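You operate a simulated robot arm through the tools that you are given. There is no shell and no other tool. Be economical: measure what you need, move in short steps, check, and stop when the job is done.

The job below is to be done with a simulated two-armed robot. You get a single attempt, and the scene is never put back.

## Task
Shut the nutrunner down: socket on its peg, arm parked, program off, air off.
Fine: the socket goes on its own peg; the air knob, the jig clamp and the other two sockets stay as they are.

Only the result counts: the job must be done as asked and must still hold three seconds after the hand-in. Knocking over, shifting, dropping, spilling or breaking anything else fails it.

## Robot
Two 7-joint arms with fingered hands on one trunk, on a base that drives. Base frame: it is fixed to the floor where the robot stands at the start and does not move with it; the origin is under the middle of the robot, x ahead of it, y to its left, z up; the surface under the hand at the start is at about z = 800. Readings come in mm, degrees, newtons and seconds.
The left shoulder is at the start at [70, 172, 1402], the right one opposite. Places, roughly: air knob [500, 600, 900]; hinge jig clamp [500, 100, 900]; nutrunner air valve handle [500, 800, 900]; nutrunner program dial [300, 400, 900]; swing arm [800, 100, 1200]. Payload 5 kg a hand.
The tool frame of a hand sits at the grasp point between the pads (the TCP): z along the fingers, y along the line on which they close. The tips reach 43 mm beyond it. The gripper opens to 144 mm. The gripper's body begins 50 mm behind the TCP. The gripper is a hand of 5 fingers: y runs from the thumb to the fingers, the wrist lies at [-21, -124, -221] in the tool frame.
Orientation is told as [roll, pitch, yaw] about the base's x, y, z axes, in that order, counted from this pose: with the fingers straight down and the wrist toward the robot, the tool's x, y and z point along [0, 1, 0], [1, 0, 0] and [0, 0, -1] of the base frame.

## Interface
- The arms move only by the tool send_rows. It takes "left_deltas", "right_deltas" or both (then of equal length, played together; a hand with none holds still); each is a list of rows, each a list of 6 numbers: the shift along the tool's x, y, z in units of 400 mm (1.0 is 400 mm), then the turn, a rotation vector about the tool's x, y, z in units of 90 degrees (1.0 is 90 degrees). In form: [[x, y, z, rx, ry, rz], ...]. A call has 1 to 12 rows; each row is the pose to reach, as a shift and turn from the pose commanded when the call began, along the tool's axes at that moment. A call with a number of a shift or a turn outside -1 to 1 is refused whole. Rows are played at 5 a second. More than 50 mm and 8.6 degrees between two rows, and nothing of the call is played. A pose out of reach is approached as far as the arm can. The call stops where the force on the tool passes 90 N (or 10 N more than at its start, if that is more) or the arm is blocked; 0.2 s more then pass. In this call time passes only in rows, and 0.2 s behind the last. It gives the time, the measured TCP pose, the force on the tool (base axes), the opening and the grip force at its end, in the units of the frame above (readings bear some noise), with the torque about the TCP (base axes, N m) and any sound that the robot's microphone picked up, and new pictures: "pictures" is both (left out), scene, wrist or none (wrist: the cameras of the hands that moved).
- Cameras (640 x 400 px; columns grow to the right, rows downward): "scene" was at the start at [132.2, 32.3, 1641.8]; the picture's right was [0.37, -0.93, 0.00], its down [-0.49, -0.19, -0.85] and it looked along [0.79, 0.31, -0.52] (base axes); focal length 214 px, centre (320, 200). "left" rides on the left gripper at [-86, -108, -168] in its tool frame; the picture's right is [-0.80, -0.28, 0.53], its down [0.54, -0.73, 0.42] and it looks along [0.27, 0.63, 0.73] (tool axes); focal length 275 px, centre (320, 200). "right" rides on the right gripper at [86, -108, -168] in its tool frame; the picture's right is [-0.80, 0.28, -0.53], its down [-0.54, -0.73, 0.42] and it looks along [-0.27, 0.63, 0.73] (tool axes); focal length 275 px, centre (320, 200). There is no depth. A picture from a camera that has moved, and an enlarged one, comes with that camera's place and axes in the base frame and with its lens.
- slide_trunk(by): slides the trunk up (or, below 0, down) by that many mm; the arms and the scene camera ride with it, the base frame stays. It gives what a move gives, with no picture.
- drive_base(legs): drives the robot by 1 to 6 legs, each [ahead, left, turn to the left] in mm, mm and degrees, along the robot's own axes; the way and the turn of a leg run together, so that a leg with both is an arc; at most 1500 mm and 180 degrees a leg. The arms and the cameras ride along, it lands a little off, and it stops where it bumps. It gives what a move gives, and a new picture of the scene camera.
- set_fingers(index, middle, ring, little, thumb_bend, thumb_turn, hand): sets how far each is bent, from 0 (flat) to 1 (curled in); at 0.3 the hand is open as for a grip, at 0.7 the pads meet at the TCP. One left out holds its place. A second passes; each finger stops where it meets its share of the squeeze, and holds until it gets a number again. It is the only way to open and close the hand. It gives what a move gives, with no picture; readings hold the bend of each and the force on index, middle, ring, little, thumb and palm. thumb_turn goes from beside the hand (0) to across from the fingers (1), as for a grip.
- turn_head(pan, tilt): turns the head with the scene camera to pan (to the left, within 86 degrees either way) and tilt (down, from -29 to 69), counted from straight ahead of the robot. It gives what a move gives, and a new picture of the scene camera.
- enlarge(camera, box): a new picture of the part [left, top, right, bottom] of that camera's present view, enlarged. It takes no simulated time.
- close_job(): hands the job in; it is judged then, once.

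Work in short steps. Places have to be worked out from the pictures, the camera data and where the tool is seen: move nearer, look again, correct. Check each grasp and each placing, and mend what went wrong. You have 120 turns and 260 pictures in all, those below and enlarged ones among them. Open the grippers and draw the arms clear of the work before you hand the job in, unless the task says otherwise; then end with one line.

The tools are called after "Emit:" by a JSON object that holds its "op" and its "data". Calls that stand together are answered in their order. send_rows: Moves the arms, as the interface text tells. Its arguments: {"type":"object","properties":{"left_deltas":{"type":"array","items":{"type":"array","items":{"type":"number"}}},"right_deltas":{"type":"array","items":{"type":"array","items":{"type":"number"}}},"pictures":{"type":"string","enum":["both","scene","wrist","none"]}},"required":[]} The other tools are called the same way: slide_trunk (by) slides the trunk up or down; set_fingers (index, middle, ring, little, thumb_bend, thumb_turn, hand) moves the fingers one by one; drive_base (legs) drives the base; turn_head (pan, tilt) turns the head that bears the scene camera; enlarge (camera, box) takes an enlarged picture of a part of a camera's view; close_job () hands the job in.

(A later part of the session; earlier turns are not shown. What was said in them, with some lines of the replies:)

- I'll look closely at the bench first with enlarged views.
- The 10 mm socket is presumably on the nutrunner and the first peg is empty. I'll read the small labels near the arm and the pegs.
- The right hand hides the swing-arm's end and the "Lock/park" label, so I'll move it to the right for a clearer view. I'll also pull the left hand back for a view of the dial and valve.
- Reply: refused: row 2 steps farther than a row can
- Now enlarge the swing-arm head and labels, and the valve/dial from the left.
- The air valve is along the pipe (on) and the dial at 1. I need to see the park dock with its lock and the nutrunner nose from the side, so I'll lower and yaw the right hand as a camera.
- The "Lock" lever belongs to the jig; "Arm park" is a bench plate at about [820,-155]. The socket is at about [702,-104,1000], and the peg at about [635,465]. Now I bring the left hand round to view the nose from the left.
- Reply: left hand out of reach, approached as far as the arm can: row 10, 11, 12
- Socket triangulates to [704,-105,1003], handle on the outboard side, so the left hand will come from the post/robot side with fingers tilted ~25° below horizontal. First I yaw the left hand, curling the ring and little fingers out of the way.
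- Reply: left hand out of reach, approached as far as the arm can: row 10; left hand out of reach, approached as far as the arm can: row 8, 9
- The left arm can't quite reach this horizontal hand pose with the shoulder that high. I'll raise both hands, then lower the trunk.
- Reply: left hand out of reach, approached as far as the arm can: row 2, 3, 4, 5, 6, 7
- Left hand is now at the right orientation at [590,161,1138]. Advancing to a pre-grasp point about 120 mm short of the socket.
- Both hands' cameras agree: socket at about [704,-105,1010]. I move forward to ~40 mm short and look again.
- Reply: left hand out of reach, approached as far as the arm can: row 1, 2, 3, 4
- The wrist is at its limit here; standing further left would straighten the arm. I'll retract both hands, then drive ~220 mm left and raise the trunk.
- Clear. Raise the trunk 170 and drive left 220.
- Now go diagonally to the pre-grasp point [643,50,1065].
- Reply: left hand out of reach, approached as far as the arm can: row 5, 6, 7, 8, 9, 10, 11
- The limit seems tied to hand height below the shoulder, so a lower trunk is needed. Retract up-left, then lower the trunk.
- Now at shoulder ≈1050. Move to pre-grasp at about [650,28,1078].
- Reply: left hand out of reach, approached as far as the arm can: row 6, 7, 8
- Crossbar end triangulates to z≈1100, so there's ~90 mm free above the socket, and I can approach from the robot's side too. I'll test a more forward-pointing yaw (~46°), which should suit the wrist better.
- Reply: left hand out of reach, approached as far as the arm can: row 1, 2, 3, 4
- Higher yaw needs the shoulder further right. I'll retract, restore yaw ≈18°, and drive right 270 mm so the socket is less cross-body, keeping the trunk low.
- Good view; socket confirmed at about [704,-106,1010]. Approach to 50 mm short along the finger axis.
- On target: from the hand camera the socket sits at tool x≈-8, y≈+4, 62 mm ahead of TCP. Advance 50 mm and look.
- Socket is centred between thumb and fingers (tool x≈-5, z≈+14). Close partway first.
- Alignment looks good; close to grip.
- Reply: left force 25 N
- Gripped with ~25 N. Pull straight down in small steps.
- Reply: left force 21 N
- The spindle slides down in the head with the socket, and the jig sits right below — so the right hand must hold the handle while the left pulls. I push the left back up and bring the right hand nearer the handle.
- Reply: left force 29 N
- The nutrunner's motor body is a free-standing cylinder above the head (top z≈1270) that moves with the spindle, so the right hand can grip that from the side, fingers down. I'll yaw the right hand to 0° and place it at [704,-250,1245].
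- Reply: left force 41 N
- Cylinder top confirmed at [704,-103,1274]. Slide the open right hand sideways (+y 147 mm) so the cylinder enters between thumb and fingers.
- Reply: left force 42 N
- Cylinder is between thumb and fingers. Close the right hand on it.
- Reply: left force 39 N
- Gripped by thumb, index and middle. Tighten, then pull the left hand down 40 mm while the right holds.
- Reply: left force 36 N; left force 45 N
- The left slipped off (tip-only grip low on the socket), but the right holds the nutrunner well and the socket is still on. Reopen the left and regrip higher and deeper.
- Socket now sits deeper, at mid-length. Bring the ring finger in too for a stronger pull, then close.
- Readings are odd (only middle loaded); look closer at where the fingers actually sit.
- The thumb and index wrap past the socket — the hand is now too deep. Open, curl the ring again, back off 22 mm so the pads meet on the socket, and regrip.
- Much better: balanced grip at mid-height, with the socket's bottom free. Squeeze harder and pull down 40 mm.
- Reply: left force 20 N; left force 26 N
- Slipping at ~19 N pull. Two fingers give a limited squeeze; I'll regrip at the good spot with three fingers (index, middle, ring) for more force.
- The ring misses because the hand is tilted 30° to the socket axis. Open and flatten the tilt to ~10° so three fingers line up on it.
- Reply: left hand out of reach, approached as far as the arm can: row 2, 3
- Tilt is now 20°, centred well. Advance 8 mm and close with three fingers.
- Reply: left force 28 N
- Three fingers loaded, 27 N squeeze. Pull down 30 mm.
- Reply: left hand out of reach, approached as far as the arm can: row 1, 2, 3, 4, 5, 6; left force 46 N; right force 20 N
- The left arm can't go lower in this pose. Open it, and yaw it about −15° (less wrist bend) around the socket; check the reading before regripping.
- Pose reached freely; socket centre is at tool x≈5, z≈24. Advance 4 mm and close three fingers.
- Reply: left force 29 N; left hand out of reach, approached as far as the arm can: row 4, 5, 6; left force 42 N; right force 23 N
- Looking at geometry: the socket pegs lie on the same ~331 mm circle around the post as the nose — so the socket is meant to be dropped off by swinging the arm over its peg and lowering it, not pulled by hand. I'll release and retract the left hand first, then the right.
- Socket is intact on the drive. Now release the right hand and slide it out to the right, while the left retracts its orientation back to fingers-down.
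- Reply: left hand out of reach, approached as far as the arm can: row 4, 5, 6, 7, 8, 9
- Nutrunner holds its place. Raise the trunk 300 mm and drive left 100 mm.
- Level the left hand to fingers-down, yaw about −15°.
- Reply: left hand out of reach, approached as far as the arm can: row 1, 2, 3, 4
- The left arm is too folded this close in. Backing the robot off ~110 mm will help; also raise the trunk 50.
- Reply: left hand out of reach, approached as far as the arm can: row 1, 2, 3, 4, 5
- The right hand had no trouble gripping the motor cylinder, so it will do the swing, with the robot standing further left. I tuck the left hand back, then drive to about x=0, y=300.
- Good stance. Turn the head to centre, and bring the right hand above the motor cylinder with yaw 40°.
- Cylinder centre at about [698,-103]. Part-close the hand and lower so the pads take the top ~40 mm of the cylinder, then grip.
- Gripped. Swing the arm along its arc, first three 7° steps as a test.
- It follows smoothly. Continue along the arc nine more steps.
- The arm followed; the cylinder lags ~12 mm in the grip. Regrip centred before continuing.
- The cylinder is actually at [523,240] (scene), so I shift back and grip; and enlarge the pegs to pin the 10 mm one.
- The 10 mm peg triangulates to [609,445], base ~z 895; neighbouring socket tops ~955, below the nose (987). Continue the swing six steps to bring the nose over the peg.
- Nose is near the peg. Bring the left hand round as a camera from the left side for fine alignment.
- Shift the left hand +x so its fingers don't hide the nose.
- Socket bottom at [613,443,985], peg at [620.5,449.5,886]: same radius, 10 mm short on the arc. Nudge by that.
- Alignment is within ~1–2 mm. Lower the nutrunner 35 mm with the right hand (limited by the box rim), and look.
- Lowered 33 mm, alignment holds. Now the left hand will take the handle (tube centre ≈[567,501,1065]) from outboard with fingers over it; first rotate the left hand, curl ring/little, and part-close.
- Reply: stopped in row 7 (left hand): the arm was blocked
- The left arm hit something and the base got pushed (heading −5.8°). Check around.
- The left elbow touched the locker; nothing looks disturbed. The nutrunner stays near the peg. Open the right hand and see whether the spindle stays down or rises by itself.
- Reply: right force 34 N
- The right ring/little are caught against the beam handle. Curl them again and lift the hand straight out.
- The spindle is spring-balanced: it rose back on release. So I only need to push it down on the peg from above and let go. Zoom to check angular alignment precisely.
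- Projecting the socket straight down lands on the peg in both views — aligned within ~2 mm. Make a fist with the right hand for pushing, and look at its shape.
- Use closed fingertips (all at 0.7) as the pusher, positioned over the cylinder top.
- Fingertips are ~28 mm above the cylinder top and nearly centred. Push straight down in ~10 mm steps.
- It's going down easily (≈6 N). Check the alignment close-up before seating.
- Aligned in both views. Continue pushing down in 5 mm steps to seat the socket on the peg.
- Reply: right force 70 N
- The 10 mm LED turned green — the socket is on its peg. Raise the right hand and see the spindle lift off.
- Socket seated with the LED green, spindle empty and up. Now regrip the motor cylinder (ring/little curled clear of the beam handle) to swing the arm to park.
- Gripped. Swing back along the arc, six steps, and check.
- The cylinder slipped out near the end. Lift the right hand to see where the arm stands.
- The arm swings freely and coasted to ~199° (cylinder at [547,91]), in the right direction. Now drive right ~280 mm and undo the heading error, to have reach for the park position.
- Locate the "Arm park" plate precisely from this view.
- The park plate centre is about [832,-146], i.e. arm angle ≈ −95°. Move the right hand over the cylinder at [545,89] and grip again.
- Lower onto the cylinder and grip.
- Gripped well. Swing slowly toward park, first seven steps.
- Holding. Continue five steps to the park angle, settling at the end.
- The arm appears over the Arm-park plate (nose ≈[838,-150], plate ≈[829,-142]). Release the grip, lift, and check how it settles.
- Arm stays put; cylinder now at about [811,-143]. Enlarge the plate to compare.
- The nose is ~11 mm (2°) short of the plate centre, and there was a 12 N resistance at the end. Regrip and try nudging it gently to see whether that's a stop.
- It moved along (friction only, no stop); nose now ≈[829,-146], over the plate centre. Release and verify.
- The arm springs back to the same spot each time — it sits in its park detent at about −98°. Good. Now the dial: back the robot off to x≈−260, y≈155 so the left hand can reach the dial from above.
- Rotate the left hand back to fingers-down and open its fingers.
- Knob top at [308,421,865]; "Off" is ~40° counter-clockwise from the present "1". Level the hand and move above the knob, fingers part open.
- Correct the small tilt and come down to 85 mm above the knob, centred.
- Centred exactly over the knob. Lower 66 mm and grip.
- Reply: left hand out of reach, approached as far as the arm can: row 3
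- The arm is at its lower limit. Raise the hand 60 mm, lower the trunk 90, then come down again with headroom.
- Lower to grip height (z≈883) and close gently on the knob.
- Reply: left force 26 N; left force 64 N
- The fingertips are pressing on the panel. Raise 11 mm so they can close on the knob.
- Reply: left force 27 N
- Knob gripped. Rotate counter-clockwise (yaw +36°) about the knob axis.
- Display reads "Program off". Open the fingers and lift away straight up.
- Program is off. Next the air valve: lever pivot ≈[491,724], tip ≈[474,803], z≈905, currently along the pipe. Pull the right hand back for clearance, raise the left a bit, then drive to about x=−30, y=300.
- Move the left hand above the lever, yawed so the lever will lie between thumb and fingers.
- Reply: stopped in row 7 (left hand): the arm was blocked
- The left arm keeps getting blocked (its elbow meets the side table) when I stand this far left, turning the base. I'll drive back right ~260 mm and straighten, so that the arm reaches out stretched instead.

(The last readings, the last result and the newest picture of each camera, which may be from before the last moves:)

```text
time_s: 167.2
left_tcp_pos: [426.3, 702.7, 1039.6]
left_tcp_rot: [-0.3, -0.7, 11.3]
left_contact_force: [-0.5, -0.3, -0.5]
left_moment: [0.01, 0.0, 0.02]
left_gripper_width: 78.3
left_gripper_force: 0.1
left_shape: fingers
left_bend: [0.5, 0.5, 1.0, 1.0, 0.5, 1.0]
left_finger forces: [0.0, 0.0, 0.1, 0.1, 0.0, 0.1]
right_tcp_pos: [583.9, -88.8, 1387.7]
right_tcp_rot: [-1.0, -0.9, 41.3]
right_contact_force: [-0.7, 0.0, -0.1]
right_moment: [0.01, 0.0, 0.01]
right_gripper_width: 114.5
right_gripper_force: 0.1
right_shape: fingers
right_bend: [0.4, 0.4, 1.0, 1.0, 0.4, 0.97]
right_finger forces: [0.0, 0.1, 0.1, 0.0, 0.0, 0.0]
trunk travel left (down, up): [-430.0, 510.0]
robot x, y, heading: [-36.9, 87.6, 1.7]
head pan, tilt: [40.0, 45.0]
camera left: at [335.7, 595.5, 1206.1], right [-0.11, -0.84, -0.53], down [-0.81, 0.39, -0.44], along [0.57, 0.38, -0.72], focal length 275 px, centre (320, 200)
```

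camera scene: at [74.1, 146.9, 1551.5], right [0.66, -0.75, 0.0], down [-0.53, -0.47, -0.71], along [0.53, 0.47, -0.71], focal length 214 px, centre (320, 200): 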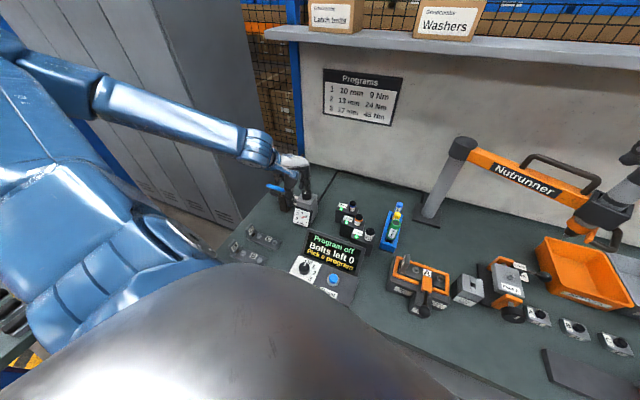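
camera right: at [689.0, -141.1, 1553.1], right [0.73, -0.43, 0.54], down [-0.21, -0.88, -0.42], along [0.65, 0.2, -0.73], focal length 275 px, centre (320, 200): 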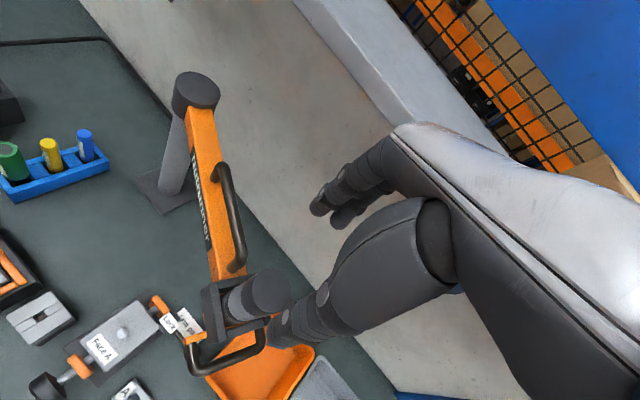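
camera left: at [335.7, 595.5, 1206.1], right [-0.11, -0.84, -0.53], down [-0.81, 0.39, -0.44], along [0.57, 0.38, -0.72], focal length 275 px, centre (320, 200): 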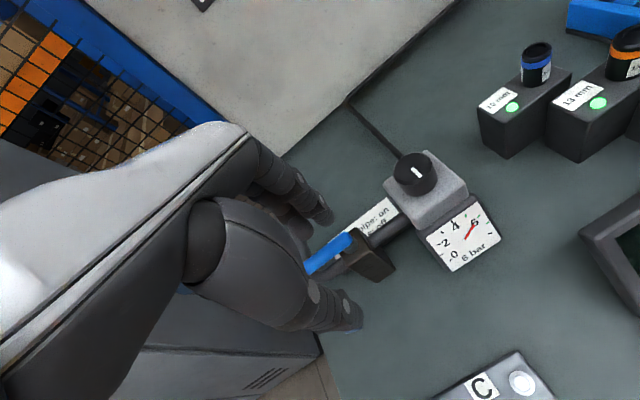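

No blocking now. Lever pivot ≈[495,722], tip ≈[473,793]. Move over it and descend so thumb and fingers straddle the lever ~60 mm from the pivot.

Emit:
{"op": "send_rows", "data": {"left_deltas": [[0.054, 0.057, 0, 0, 0, 0], [0.108, 0.113, 0, 0, 0, 0], [0.162, 0.17, 0.03, 0, 0, 0], [0.162, 0.17, 0.11, 0, 0, 0], [0.162, 0.17, 0.19, 0, 0, 0], [0.162, 0.17, 0.2625, 0, 0, 0]], "pictures": "wrist"}}

Emit:
{"op": "enlarge", "data": {"camera": "scene", "box": [240, 150, 340, 240]}}

```text
time_s: 168.6
left_tcp_pos: [483.2, 779.0, 934.6]
left_tcp_rot: [-0.2, -0.7, 11.5]
left_contact_force: [0.0, 0.2, 0.7]
left_moment: [0.01, 0.0, -0.03]
left_gripper_width: 78.4
left_gripper_force: 0.1
left_shape: fingers
left_bend: [0.5, 0.5, 1.0, 1.0, 0.5, 1.0]
left_finger forces: [0.0, 0.0, 0.0, 0.1, 0.1, 0.1]
right_tcp_pos: [584.4, -86.5, 1387.6]
right_tcp_rot: [-1.1, -0.9, 41.4]
right_contact_force: [-0.6, 0.0, -0.6]
right_moment: [0.0, 0.02, 0.0]
right_gripper_width: 114.8
right_gripper_force: 0.1
right_shape: fingers
right_bend: [0.4, 0.4, 1.0, 1.0, 0.4, 0.97]
right_finger forces: [0.2, 0.1, 0.0, 0.1, 0.0, 0.1]
trunk travel left (down, up): [-430.0, 510.0]
robot x, y, heading: [-32.6, 88.2, 1.5]
head pan, tilt: [40.0, 45.0]
camera left: at [392.7, 672.3, 1100.4], right [-0.11, -0.84, -0.53], down [-0.81, 0.39, -0.43], along [0.57, 0.39, -0.73], focal length 275 px, centre (320, 200)
```

left: 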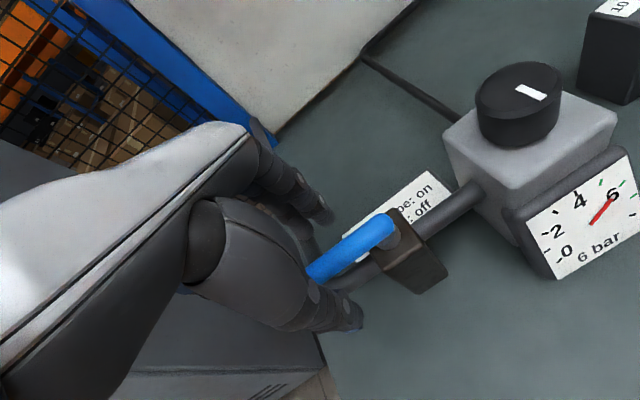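

```text
4.44 times, centred on (290, 195) of scene
camera zoom: at [74.8, 145.9, 1551.6], right [0.66, -0.75, 0.0], down [-0.53, -0.47, -0.71], along [0.53, 0.47, -0.71], focal length 953 px, centre (453, 222)
```

zoom: 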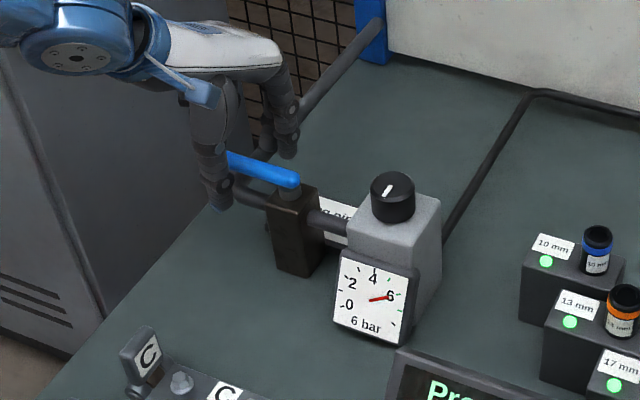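

Lever is straddled. Close snugly around it and test a push toward the robot (−x).

Emit:
{"op": "set_fingers", "data": {"hand": "left", "index": 0.75, "middle": 0.75, "thumb_bend": 0.75}}

Emit:
{"op": "send_rows", "data": {"left_deltas": [[0, -0.025, 0, 0, 0, -0.06], [-0.003, -0.05, 0, 0, 0, -0.12], [-0.008, -0.075, 0, 0, 0, -0.18]], "pictures": "none"}}

Emit:
{"op": "enlarge", "data": {"camera": "scene", "box": [240, 150, 340, 240]}}

```text
time_s: 169.6
left_tcp_pos: [480.1, 780.4, 932.5]
left_tcp_rot: [-0.3, -0.6, 11.5]
left_contact_force: [-19.2, -4.7, -22.3]
left_moment: [-0.09, 0.26, -0.05]
left_gripper_width: 14.0
left_gripper_force: 19.1
left_shape: fingers
left_bend: [0.73, 0.73, 1.0, 1.0, 0.66, 1.0]
left_finger forces: [8.1, 5.7, 0.0, 0.1, 24.0, 0.1]
right_tcp_pos: [584.0, -85.6, 1386.8]
right_tcp_rot: [-1.0, -0.9, 41.2]
right_contact_force: [0.3, 0.3, 0.1]
right_moment: [-0.01, -0.02, -0.01]
right_gripper_width: 114.5
right_gripper_force: 0.0
right_shape: fingers
right_bend: [0.4, 0.4, 1.0, 1.0, 0.4, 0.97]
right_finger forces: [0.1, 0.1, 0.1, 0.0, 0.0, 0.0]
trunk travel left (down, up): [-430.0, 510.0]
robot x, y, heading: [-37.6, 91.8, 1.3]
head pan, tilt: [40.0, 45.0]
```

```text
time_s: 170.3
left_tcp_pos: [455.7, 771.1, 933.1]
left_tcp_rot: [-0.6, -0.6, 27.8]
left_contact_force: [2.8, -1.8, -19.7]
left_moment: [0.06, -0.21, 0.11]
left_gripper_width: 13.4
left_gripper_force: 17.3
left_shape: fingers
left_bend: [0.74, 0.73, 1.0, 1.0, 0.67, 1.0]
left_finger forces: [9.3, 7.4, 0.0, 0.0, 17.7, 0.0]
right_tcp_pos: [585.8, -86.2, 1386.8]
right_tcp_rot: [-1.0, -0.7, 41.3]
right_contact_force: [0.0, -0.2, 0.6]
right_moment: [-0.01, -0.03, 0.03]
right_gripper_width: 114.9
right_gripper_force: 0.1
right_shape: fingers
right_bend: [0.4, 0.4, 1.0, 1.0, 0.4, 0.97]
right_finger forces: [0.0, 0.0, 0.0, 0.0, 0.0, 0.0]
trunk travel left (down, up): [-430.0, 510.0]
robot x, y, heading: [-35.5, 92.6, 1.7]
head pan, tilt: [40.0, 45.0]
```

```text
4.44 times, centred on (290, 195) of scene
camera zoom: at [76.1, 146.7, 1551.4], right [0.66, -0.75, 0.0], down [-0.53, -0.47, -0.71], along [0.53, 0.47, -0.71], focal length 953 px, centre (453, 222)
```

zoom: 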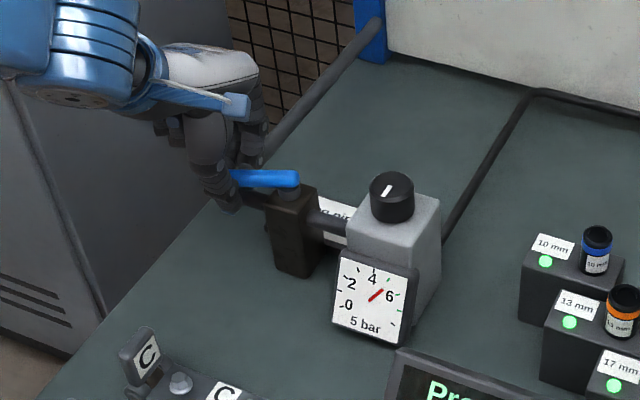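

The lever turns this way and the gauge is dropping (5 bar). Continue along its arc.

Emit:
{"op": "send_rows", "data": {"left_deltas": [[-0.007, -0.019, 0, 0, 0, -0.07], [-0.0155, -0.039, 0, 0, 0, -0.14], [-0.026, -0.057, 0, 0, 0, -0.21], [-0.04, -0.0745, 0, 0, 0, -0.28], [-0.055, -0.089, 0, 0, 0, -0.34]], "pictures": "none"}}

Emit:
{"op": "enlarge", "data": {"camera": "scene", "box": [240, 150, 340, 240]}}

```text
time_s: 171.6
left_tcp_pos: [431.3, 735.2, 933.6]
left_tcp_rot: [-0.5, -0.2, 58.3]
left_contact_force: [-0.5, 6.3, -21.7]
left_moment: [0.27, -0.02, 0.27]
left_gripper_width: 14.1
left_gripper_force: 18.8
left_shape: fingers
left_bend: [0.74, 0.74, 1.0, 1.0, 0.68, 1.0]
left_finger forces: [12.6, 7.9, 0.0, 0.1, 17.0, 0.0]
right_tcp_pos: [585.3, -83.0, 1387.4]
right_tcp_rot: [-1.0, -0.8, 41.3]
right_contact_force: [0.1, -0.1, -0.5]
right_moment: [0.02, 0.0, -0.02]
right_gripper_width: 114.6
right_gripper_force: 0.1
right_shape: fingers
right_bend: [0.4, 0.4, 1.0, 1.0, 0.4, 0.97]
right_finger forces: [0.1, 0.1, 0.0, 0.0, 0.1, 0.1]
trunk travel left (down, up): [-430.0, 510.0]
robot x, y, heading: [-36.3, 89.9, 1.6]
head pan, tilt: [40.0, 45.0]
```

```text
4.44 times, centred on (290, 195) of scene
camera zoom: at [75.4, 147.7, 1551.4], right [0.66, -0.75, 0.0], down [-0.53, -0.47, -0.71], along [0.53, 0.47, -0.71], focal length 953 px, centre (453, 222)
```

zoom: 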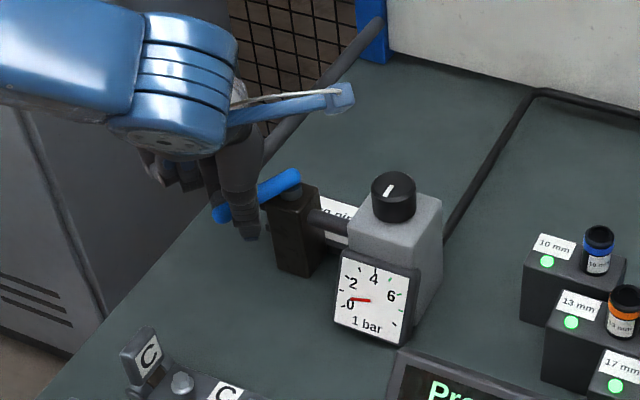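

Gauge at 1 bar. Finish the last ~30°.

Emit:
{"op": "send_rows", "data": {"left_deltas": [[-0.009, -0.02, 0, 0, 0, -0.05], [-0.02, -0.038, 0, 0, 0, -0.1], [-0.034, -0.055, 0, 0, 0, -0.15], [-0.0455, -0.066, 0, 0, 0, -0.2], [-0.0585, -0.076, 0, 0, 0, -0.25]], "pictures": "none"}}

Emit:
{"op": "enlarge", "data": {"camera": "scene", "box": [240, 150, 340, 240]}}

```text
time_s: 172.8
left_tcp_pos: [435.2, 699.6, 933.3]
left_tcp_rot: [-0.7, 0.0, 80.9]
left_contact_force: [-20.0, 19.3, -15.3]
left_moment: [0.27, 0.36, 0.49]
left_gripper_width: 16.4
left_gripper_force: 16.1
left_shape: fingers
left_bend: [0.74, 0.74, 1.0, 1.0, 0.72, 1.0]
left_finger forces: [16.5, 9.9, 0.0, 0.0, 6.8, 0.0]
right_tcp_pos: [582.8, -82.6, 1387.7]
right_tcp_rot: [-1.1, -0.8, 41.4]
right_contact_force: [-0.2, 0.4, -0.3]
right_moment: [0.0, 0.01, 0.04]
right_gripper_width: 114.5
right_gripper_force: 0.1
right_shape: fingers
right_bend: [0.4, 0.4, 1.0, 1.0, 0.4, 0.97]
right_finger forces: [0.0, 0.1, 0.0, 0.1, 0.1, 0.1]
trunk travel left (down, up): [-430.0, 510.0]
robot x, y, heading: [-36.3, 92.2, 1.4]
head pan, tilt: [40.0, 45.0]
```

```text
4.44 times, centred on (290, 195) of scene
camera zoom: at [73.0, 149.0, 1551.6], right [0.66, -0.75, 0.0], down [-0.53, -0.47, -0.71], along [0.53, 0.47, -0.71], focal length 953 px, centre (453, 222)
```

zoom: 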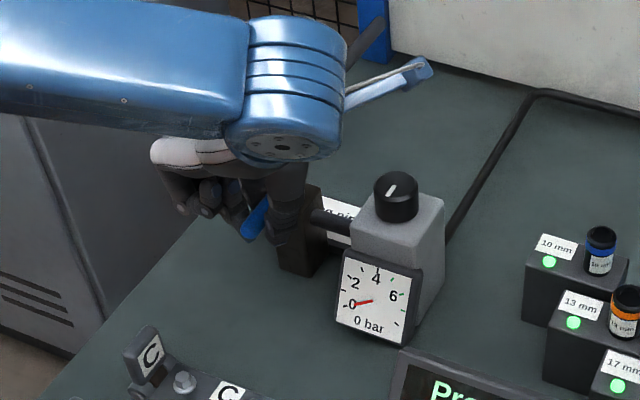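

0 bar and the lever has met its stop, across the pipe. Open the fingers and lift straight up.

Emit:
{"op": "set_fingers", "data": {"hand": "left", "index": 0.45, "middle": 0.45, "thumb_bend": 0.45}}

Emit:
{"op": "send_rows", "data": {"left_deltas": [[0, 0, -0.06, 0, 0, 0], [0, 0, -0.14, 0, 0, 0], [0, 0, -0.22, 0, 0, 0], [0, 0, -0.3, 0, 0, 0], [0, 0, -0.38, 0, 0, 0], [0, 0, -0.46, 0, 0, 0]], "pictures": "none"}}

Emit:
{"op": "enlarge", "data": {"camera": "scene", "box": [230, 140, 430, 270]}}

```text
time_s: 173.8
left_tcp_pos: [439.1, 696.3, 935.1]
left_tcp_rot: [-0.8, -0.2, 80.8]
left_contact_force: [-0.1, -0.3, -0.5]
left_moment: [-0.02, -0.01, 0.03]
left_gripper_width: 95.9
left_gripper_force: 0.1
left_shape: fingers
left_bend: [0.45, 0.45, 1.0, 1.0, 0.45, 0.99]
left_finger forces: [0.0, 0.0, 0.0, 0.0, 0.1, 0.1]
right_tcp_pos: [585.2, -88.7, 1387.1]
right_tcp_rot: [-1.0, -0.9, 41.3]
right_contact_force: [0.0, 0.3, 0.6]
right_moment: [-0.01, -0.01, 0.02]
right_gripper_width: 114.8
right_gripper_force: 0.0
right_shape: fingers
right_bend: [0.4, 0.4, 1.0, 1.0, 0.4, 0.97]
right_finger forces: [0.0, 0.1, 0.0, 0.0, 0.0, 0.0]
trunk travel left (down, up): [-430.0, 510.0]
robot x, y, heading: [-37.3, 87.6, 1.5]
head pan, tilt: [40.0, 45.0]
```

```text
time_s: 175.2
left_tcp_pos: [434.0, 695.1, 1119.4]
left_tcp_rot: [-0.8, -0.1, 80.7]
left_contact_force: [-0.4, 0.6, 0.1]
left_moment: [0.02, -0.02, -0.02]
left_gripper_width: 96.0
left_gripper_force: 0.0
left_shape: fingers
left_bend: [0.45, 0.45, 1.0, 1.0, 0.45, 0.99]
left_finger forces: [0.0, 0.1, 0.0, 0.0, 0.0, 0.0]
right_tcp_pos: [583.7, -88.0, 1386.9]
right_tcp_rot: [-1.0, -0.9, 41.3]
right_contact_force: [-1.2, 0.0, 0.3]
right_moment: [0.04, -0.07, 0.02]
right_gripper_width: 114.7
right_gripper_force: 0.0
right_shape: fingers
right_bend: [0.4, 0.4, 1.0, 1.0, 0.4, 0.97]
right_finger forces: [0.0, 0.0, 0.0, 0.0, 0.1, 0.1]
trunk travel left (down, up): [-430.0, 510.0]
robot x, y, heading: [-34.2, 89.1, 1.6]
head pan, tilt: [40.0, 45.0]
```

```text
3.08 times, centred on (330, 205) of scene
camera zoom: at [73.3, 144.3, 1551.6], right [0.66, -0.75, 0.0], down [-0.53, -0.47, -0.71], along [0.53, 0.47, -0.71], focal length 660 px, centre (289, 185)
```

zoom: 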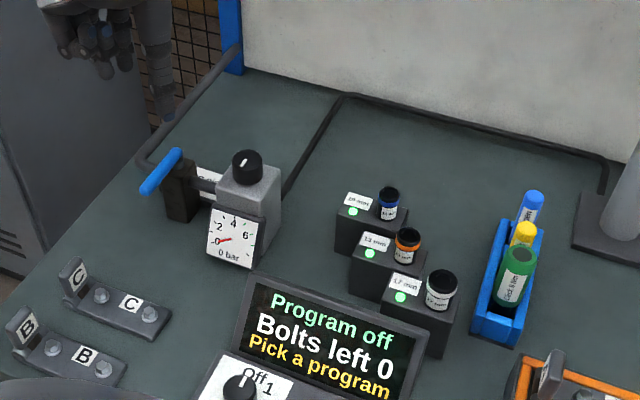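

Valve across, 0 bar, knob untouched, program off, all three LEDs green. Draw both arms back and look at the parked arm.

Emit:
{"op": "send_rows", "data": {"left_deltas": [[0, 0, -0.08, 0, 0, 0], [0, 0, -0.16, 0, 0, 0], [0, 0, -0.24, 0, 0, 0]], "right_deltas": [[0.04, -0.08, -0.03, 0, 0, 0], [0.08, -0.16, -0.06, 0, 0, 0], [0.12, -0.24, -0.09, 0, 0, 0]], "pictures": "none"}}

Emit:
{"op": "turn_head", "data": {"pan": -15, "tilt": 42}}

Emit:
{"op": "enlarge", "data": {"camera": "scene", "box": [200, 110, 400, 270]}}

```text
time_s: 175.9
left_tcp_pos: [432.4, 696.7, 1214.0]
left_tcp_rot: [-0.8, -0.1, 80.8]
left_contact_force: [0.3, 0.5, 0.7]
left_moment: [-0.02, -0.04, 0.01]
left_gripper_width: 96.2
left_gripper_force: 0.0
left_shape: fingers
left_bend: [0.45, 0.45, 1.0, 1.0, 0.45, 0.99]
left_finger forces: [0.0, 0.0, 0.0, 0.0, 0.0, 0.0]
right_tcp_pos: [476.0, -113.1, 1421.5]
right_tcp_rot: [-1.0, -0.9, 41.3]
right_contact_force: [-0.9, -0.3, 0.1]
right_moment: [-0.01, -0.02, 0.0]
right_gripper_width: 114.5
right_gripper_force: 0.1
right_shape: fingers
right_bend: [0.4, 0.4, 1.0, 1.0, 0.4, 0.97]
right_finger forces: [0.0, 0.0, 0.0, 0.1, 0.0, 0.0]
trunk travel left (down, up): [-430.0, 510.0]
robot x, y, heading: [-36.3, 91.5, 1.8]
head pan, tilt: [40.0, 45.0]
```

```text
time_s: 177.2
left_tcp_pos: [434.2, 696.5, 1213.1]
left_tcp_rot: [-0.9, -0.1, 80.6]
left_contact_force: [0.1, -1.0, -0.3]
left_moment: [0.0, -0.02, 0.0]
left_gripper_width: 95.9
left_gripper_force: 0.0
left_shape: fingers
left_bend: [0.45, 0.45, 1.0, 1.0, 0.45, 0.99]
left_finger forces: [0.0, 0.1, 0.0, 0.1, 0.0, 0.1]
right_tcp_pos: [478.3, -112.9, 1421.4]
right_tcp_rot: [-1.0, -1.0, 41.3]
right_contact_force: [0.4, 0.2, -0.1]
right_moment: [0.0, 0.01, 0.04]
right_gripper_width: 114.7
right_gripper_force: 0.1
right_shape: fingers
right_bend: [0.4, 0.4, 1.0, 1.0, 0.4, 0.97]
right_finger forces: [0.0, 0.0, 0.0, 0.0, 0.0, 0.1]
trunk travel left (down, up): [-430.0, 510.0]
robot x, y, heading: [-35.3, 87.6, 1.4]
head pan, tilt: [-15.0, 42.0]
camera scene: at [94.2, 71.5, 1556.0], right [-0.23, -0.97, 0.0], down [-0.65, 0.16, -0.74], along [0.72, -0.17, -0.67], focal length 214 px, centre (320, 200)
```

scene: 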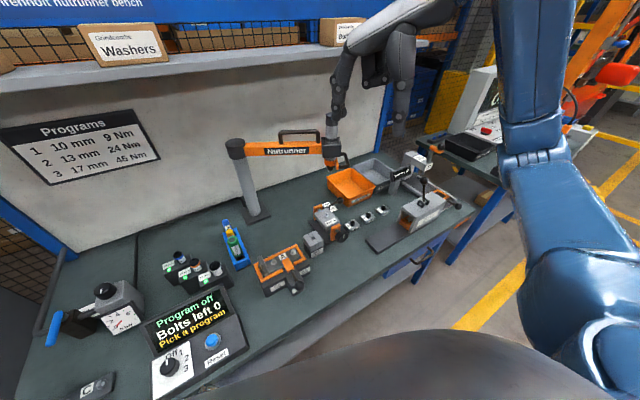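

```text
2.50 times, centred on (300, 190) of scene
camera zoom: at [94.2, 71.5, 1556.0], right [-0.23, -0.97, 0.0], down [-0.65, 0.16, -0.74], along [0.72, -0.17, -0.67], focal length 536 px, centre (370, 225)
```

zoom: 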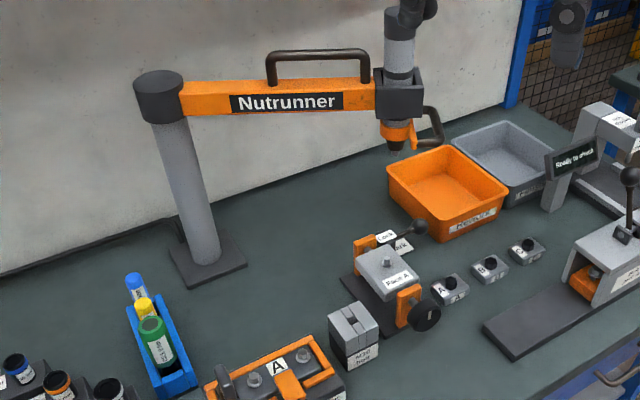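

Everything is as required: the arm sits at its park spot, the jig and trays look undisturbed. Open both hands fully and hand in.

Emit:
{"op": "set_fingers", "data": {"hand": "left", "index": 0.3, "middle": 0.3, "ring": 0.3, "little": 0.3, "thumb_bend": 0.3}}

Emit:
{"op": "set_fingers", "data": {"hand": "right", "index": 0.3, "middle": 0.3, "ring": 0.3, "little": 0.3, "thumb_bend": 0.3}}

Emit:
{"op": "close_job", "data": {}}

```text
time_s: 178.2
left_tcp_pos: [433.2, 696.9, 1214.6]
left_tcp_rot: [-0.7, -0.1, 80.8]
left_contact_force: [0.2, 0.3, 0.4]
left_moment: [-0.03, 0.0, -0.02]
left_gripper_width: 149.2
left_gripper_force: 0.1
left_shape: fingers
left_bend: [0.3, 0.3, 0.3, 0.3, 0.3, 0.98]
left_finger forces: [0.1, 0.0, 0.0, 0.1, 0.0, 0.0]
right_tcp_pos: [477.7, -114.4, 1422.7]
right_tcp_rot: [-1.0, -0.8, 41.3]
right_contact_force: [0.3, 0.3, 0.1]
right_moment: [0.03, 0.02, 0.01]
right_gripper_width: 114.9
right_gripper_force: 0.0
right_shape: fingers
right_bend: [0.4, 0.4, 1.0, 1.0, 0.4, 0.97]
right_finger forces: [0.0, 0.1, 0.1, 0.1, 0.0, 0.0]
trunk travel left (down, up): [-430.0, 510.0]
robot x, y, heading: [-37.7, 92.9, 1.5]
head pan, tilt: [-15.0, 42.0]
```

```text
time_s: 179.2
left_tcp_pos: [433.1, 696.4, 1214.0]
left_tcp_rot: [-0.8, -0.2, 80.7]
left_contact_force: [0.5, -0.7, 0.5]
left_moment: [-0.02, 0.0, -0.02]
left_gripper_width: 149.4
left_gripper_force: 0.0
left_shape: fingers
left_bend: [0.3, 0.3, 0.3, 0.3, 0.3, 0.98]
left_finger forces: [0.0, 0.0, 0.0, 0.0, 0.0, 0.0]
right_tcp_pos: [477.9, -113.5, 1422.4]
right_tcp_rot: [-1.0, -0.8, 41.3]
right_contact_force: [0.2, -0.2, -0.9]
right_moment: [-0.02, -0.01, -0.01]
right_gripper_width: 149.0
right_gripper_force: 0.0
right_shape: fingers
right_bend: [0.3, 0.3, 0.3, 0.3, 0.3, 0.97]
right_finger forces: [0.0, 0.0, 0.1, 0.0, 0.0, 0.1]
trunk travel left (down, up): [-430.0, 510.0]
robot x, y, heading: [-35.7, 94.4, 1.3]
head pan, tilt: [-15.0, 42.0]
```

```text
The job is handed in.
```

The nutrunner is shut down and the job handed in: the 10 mm socket is on its own peg (LED green), the program reads off, and the air valve is across the pipe at 0 bar. The swing arm rests at the Arm park plate, about 2° short of its centre by my measurement; I judged it parked because it springs back there when nudged.
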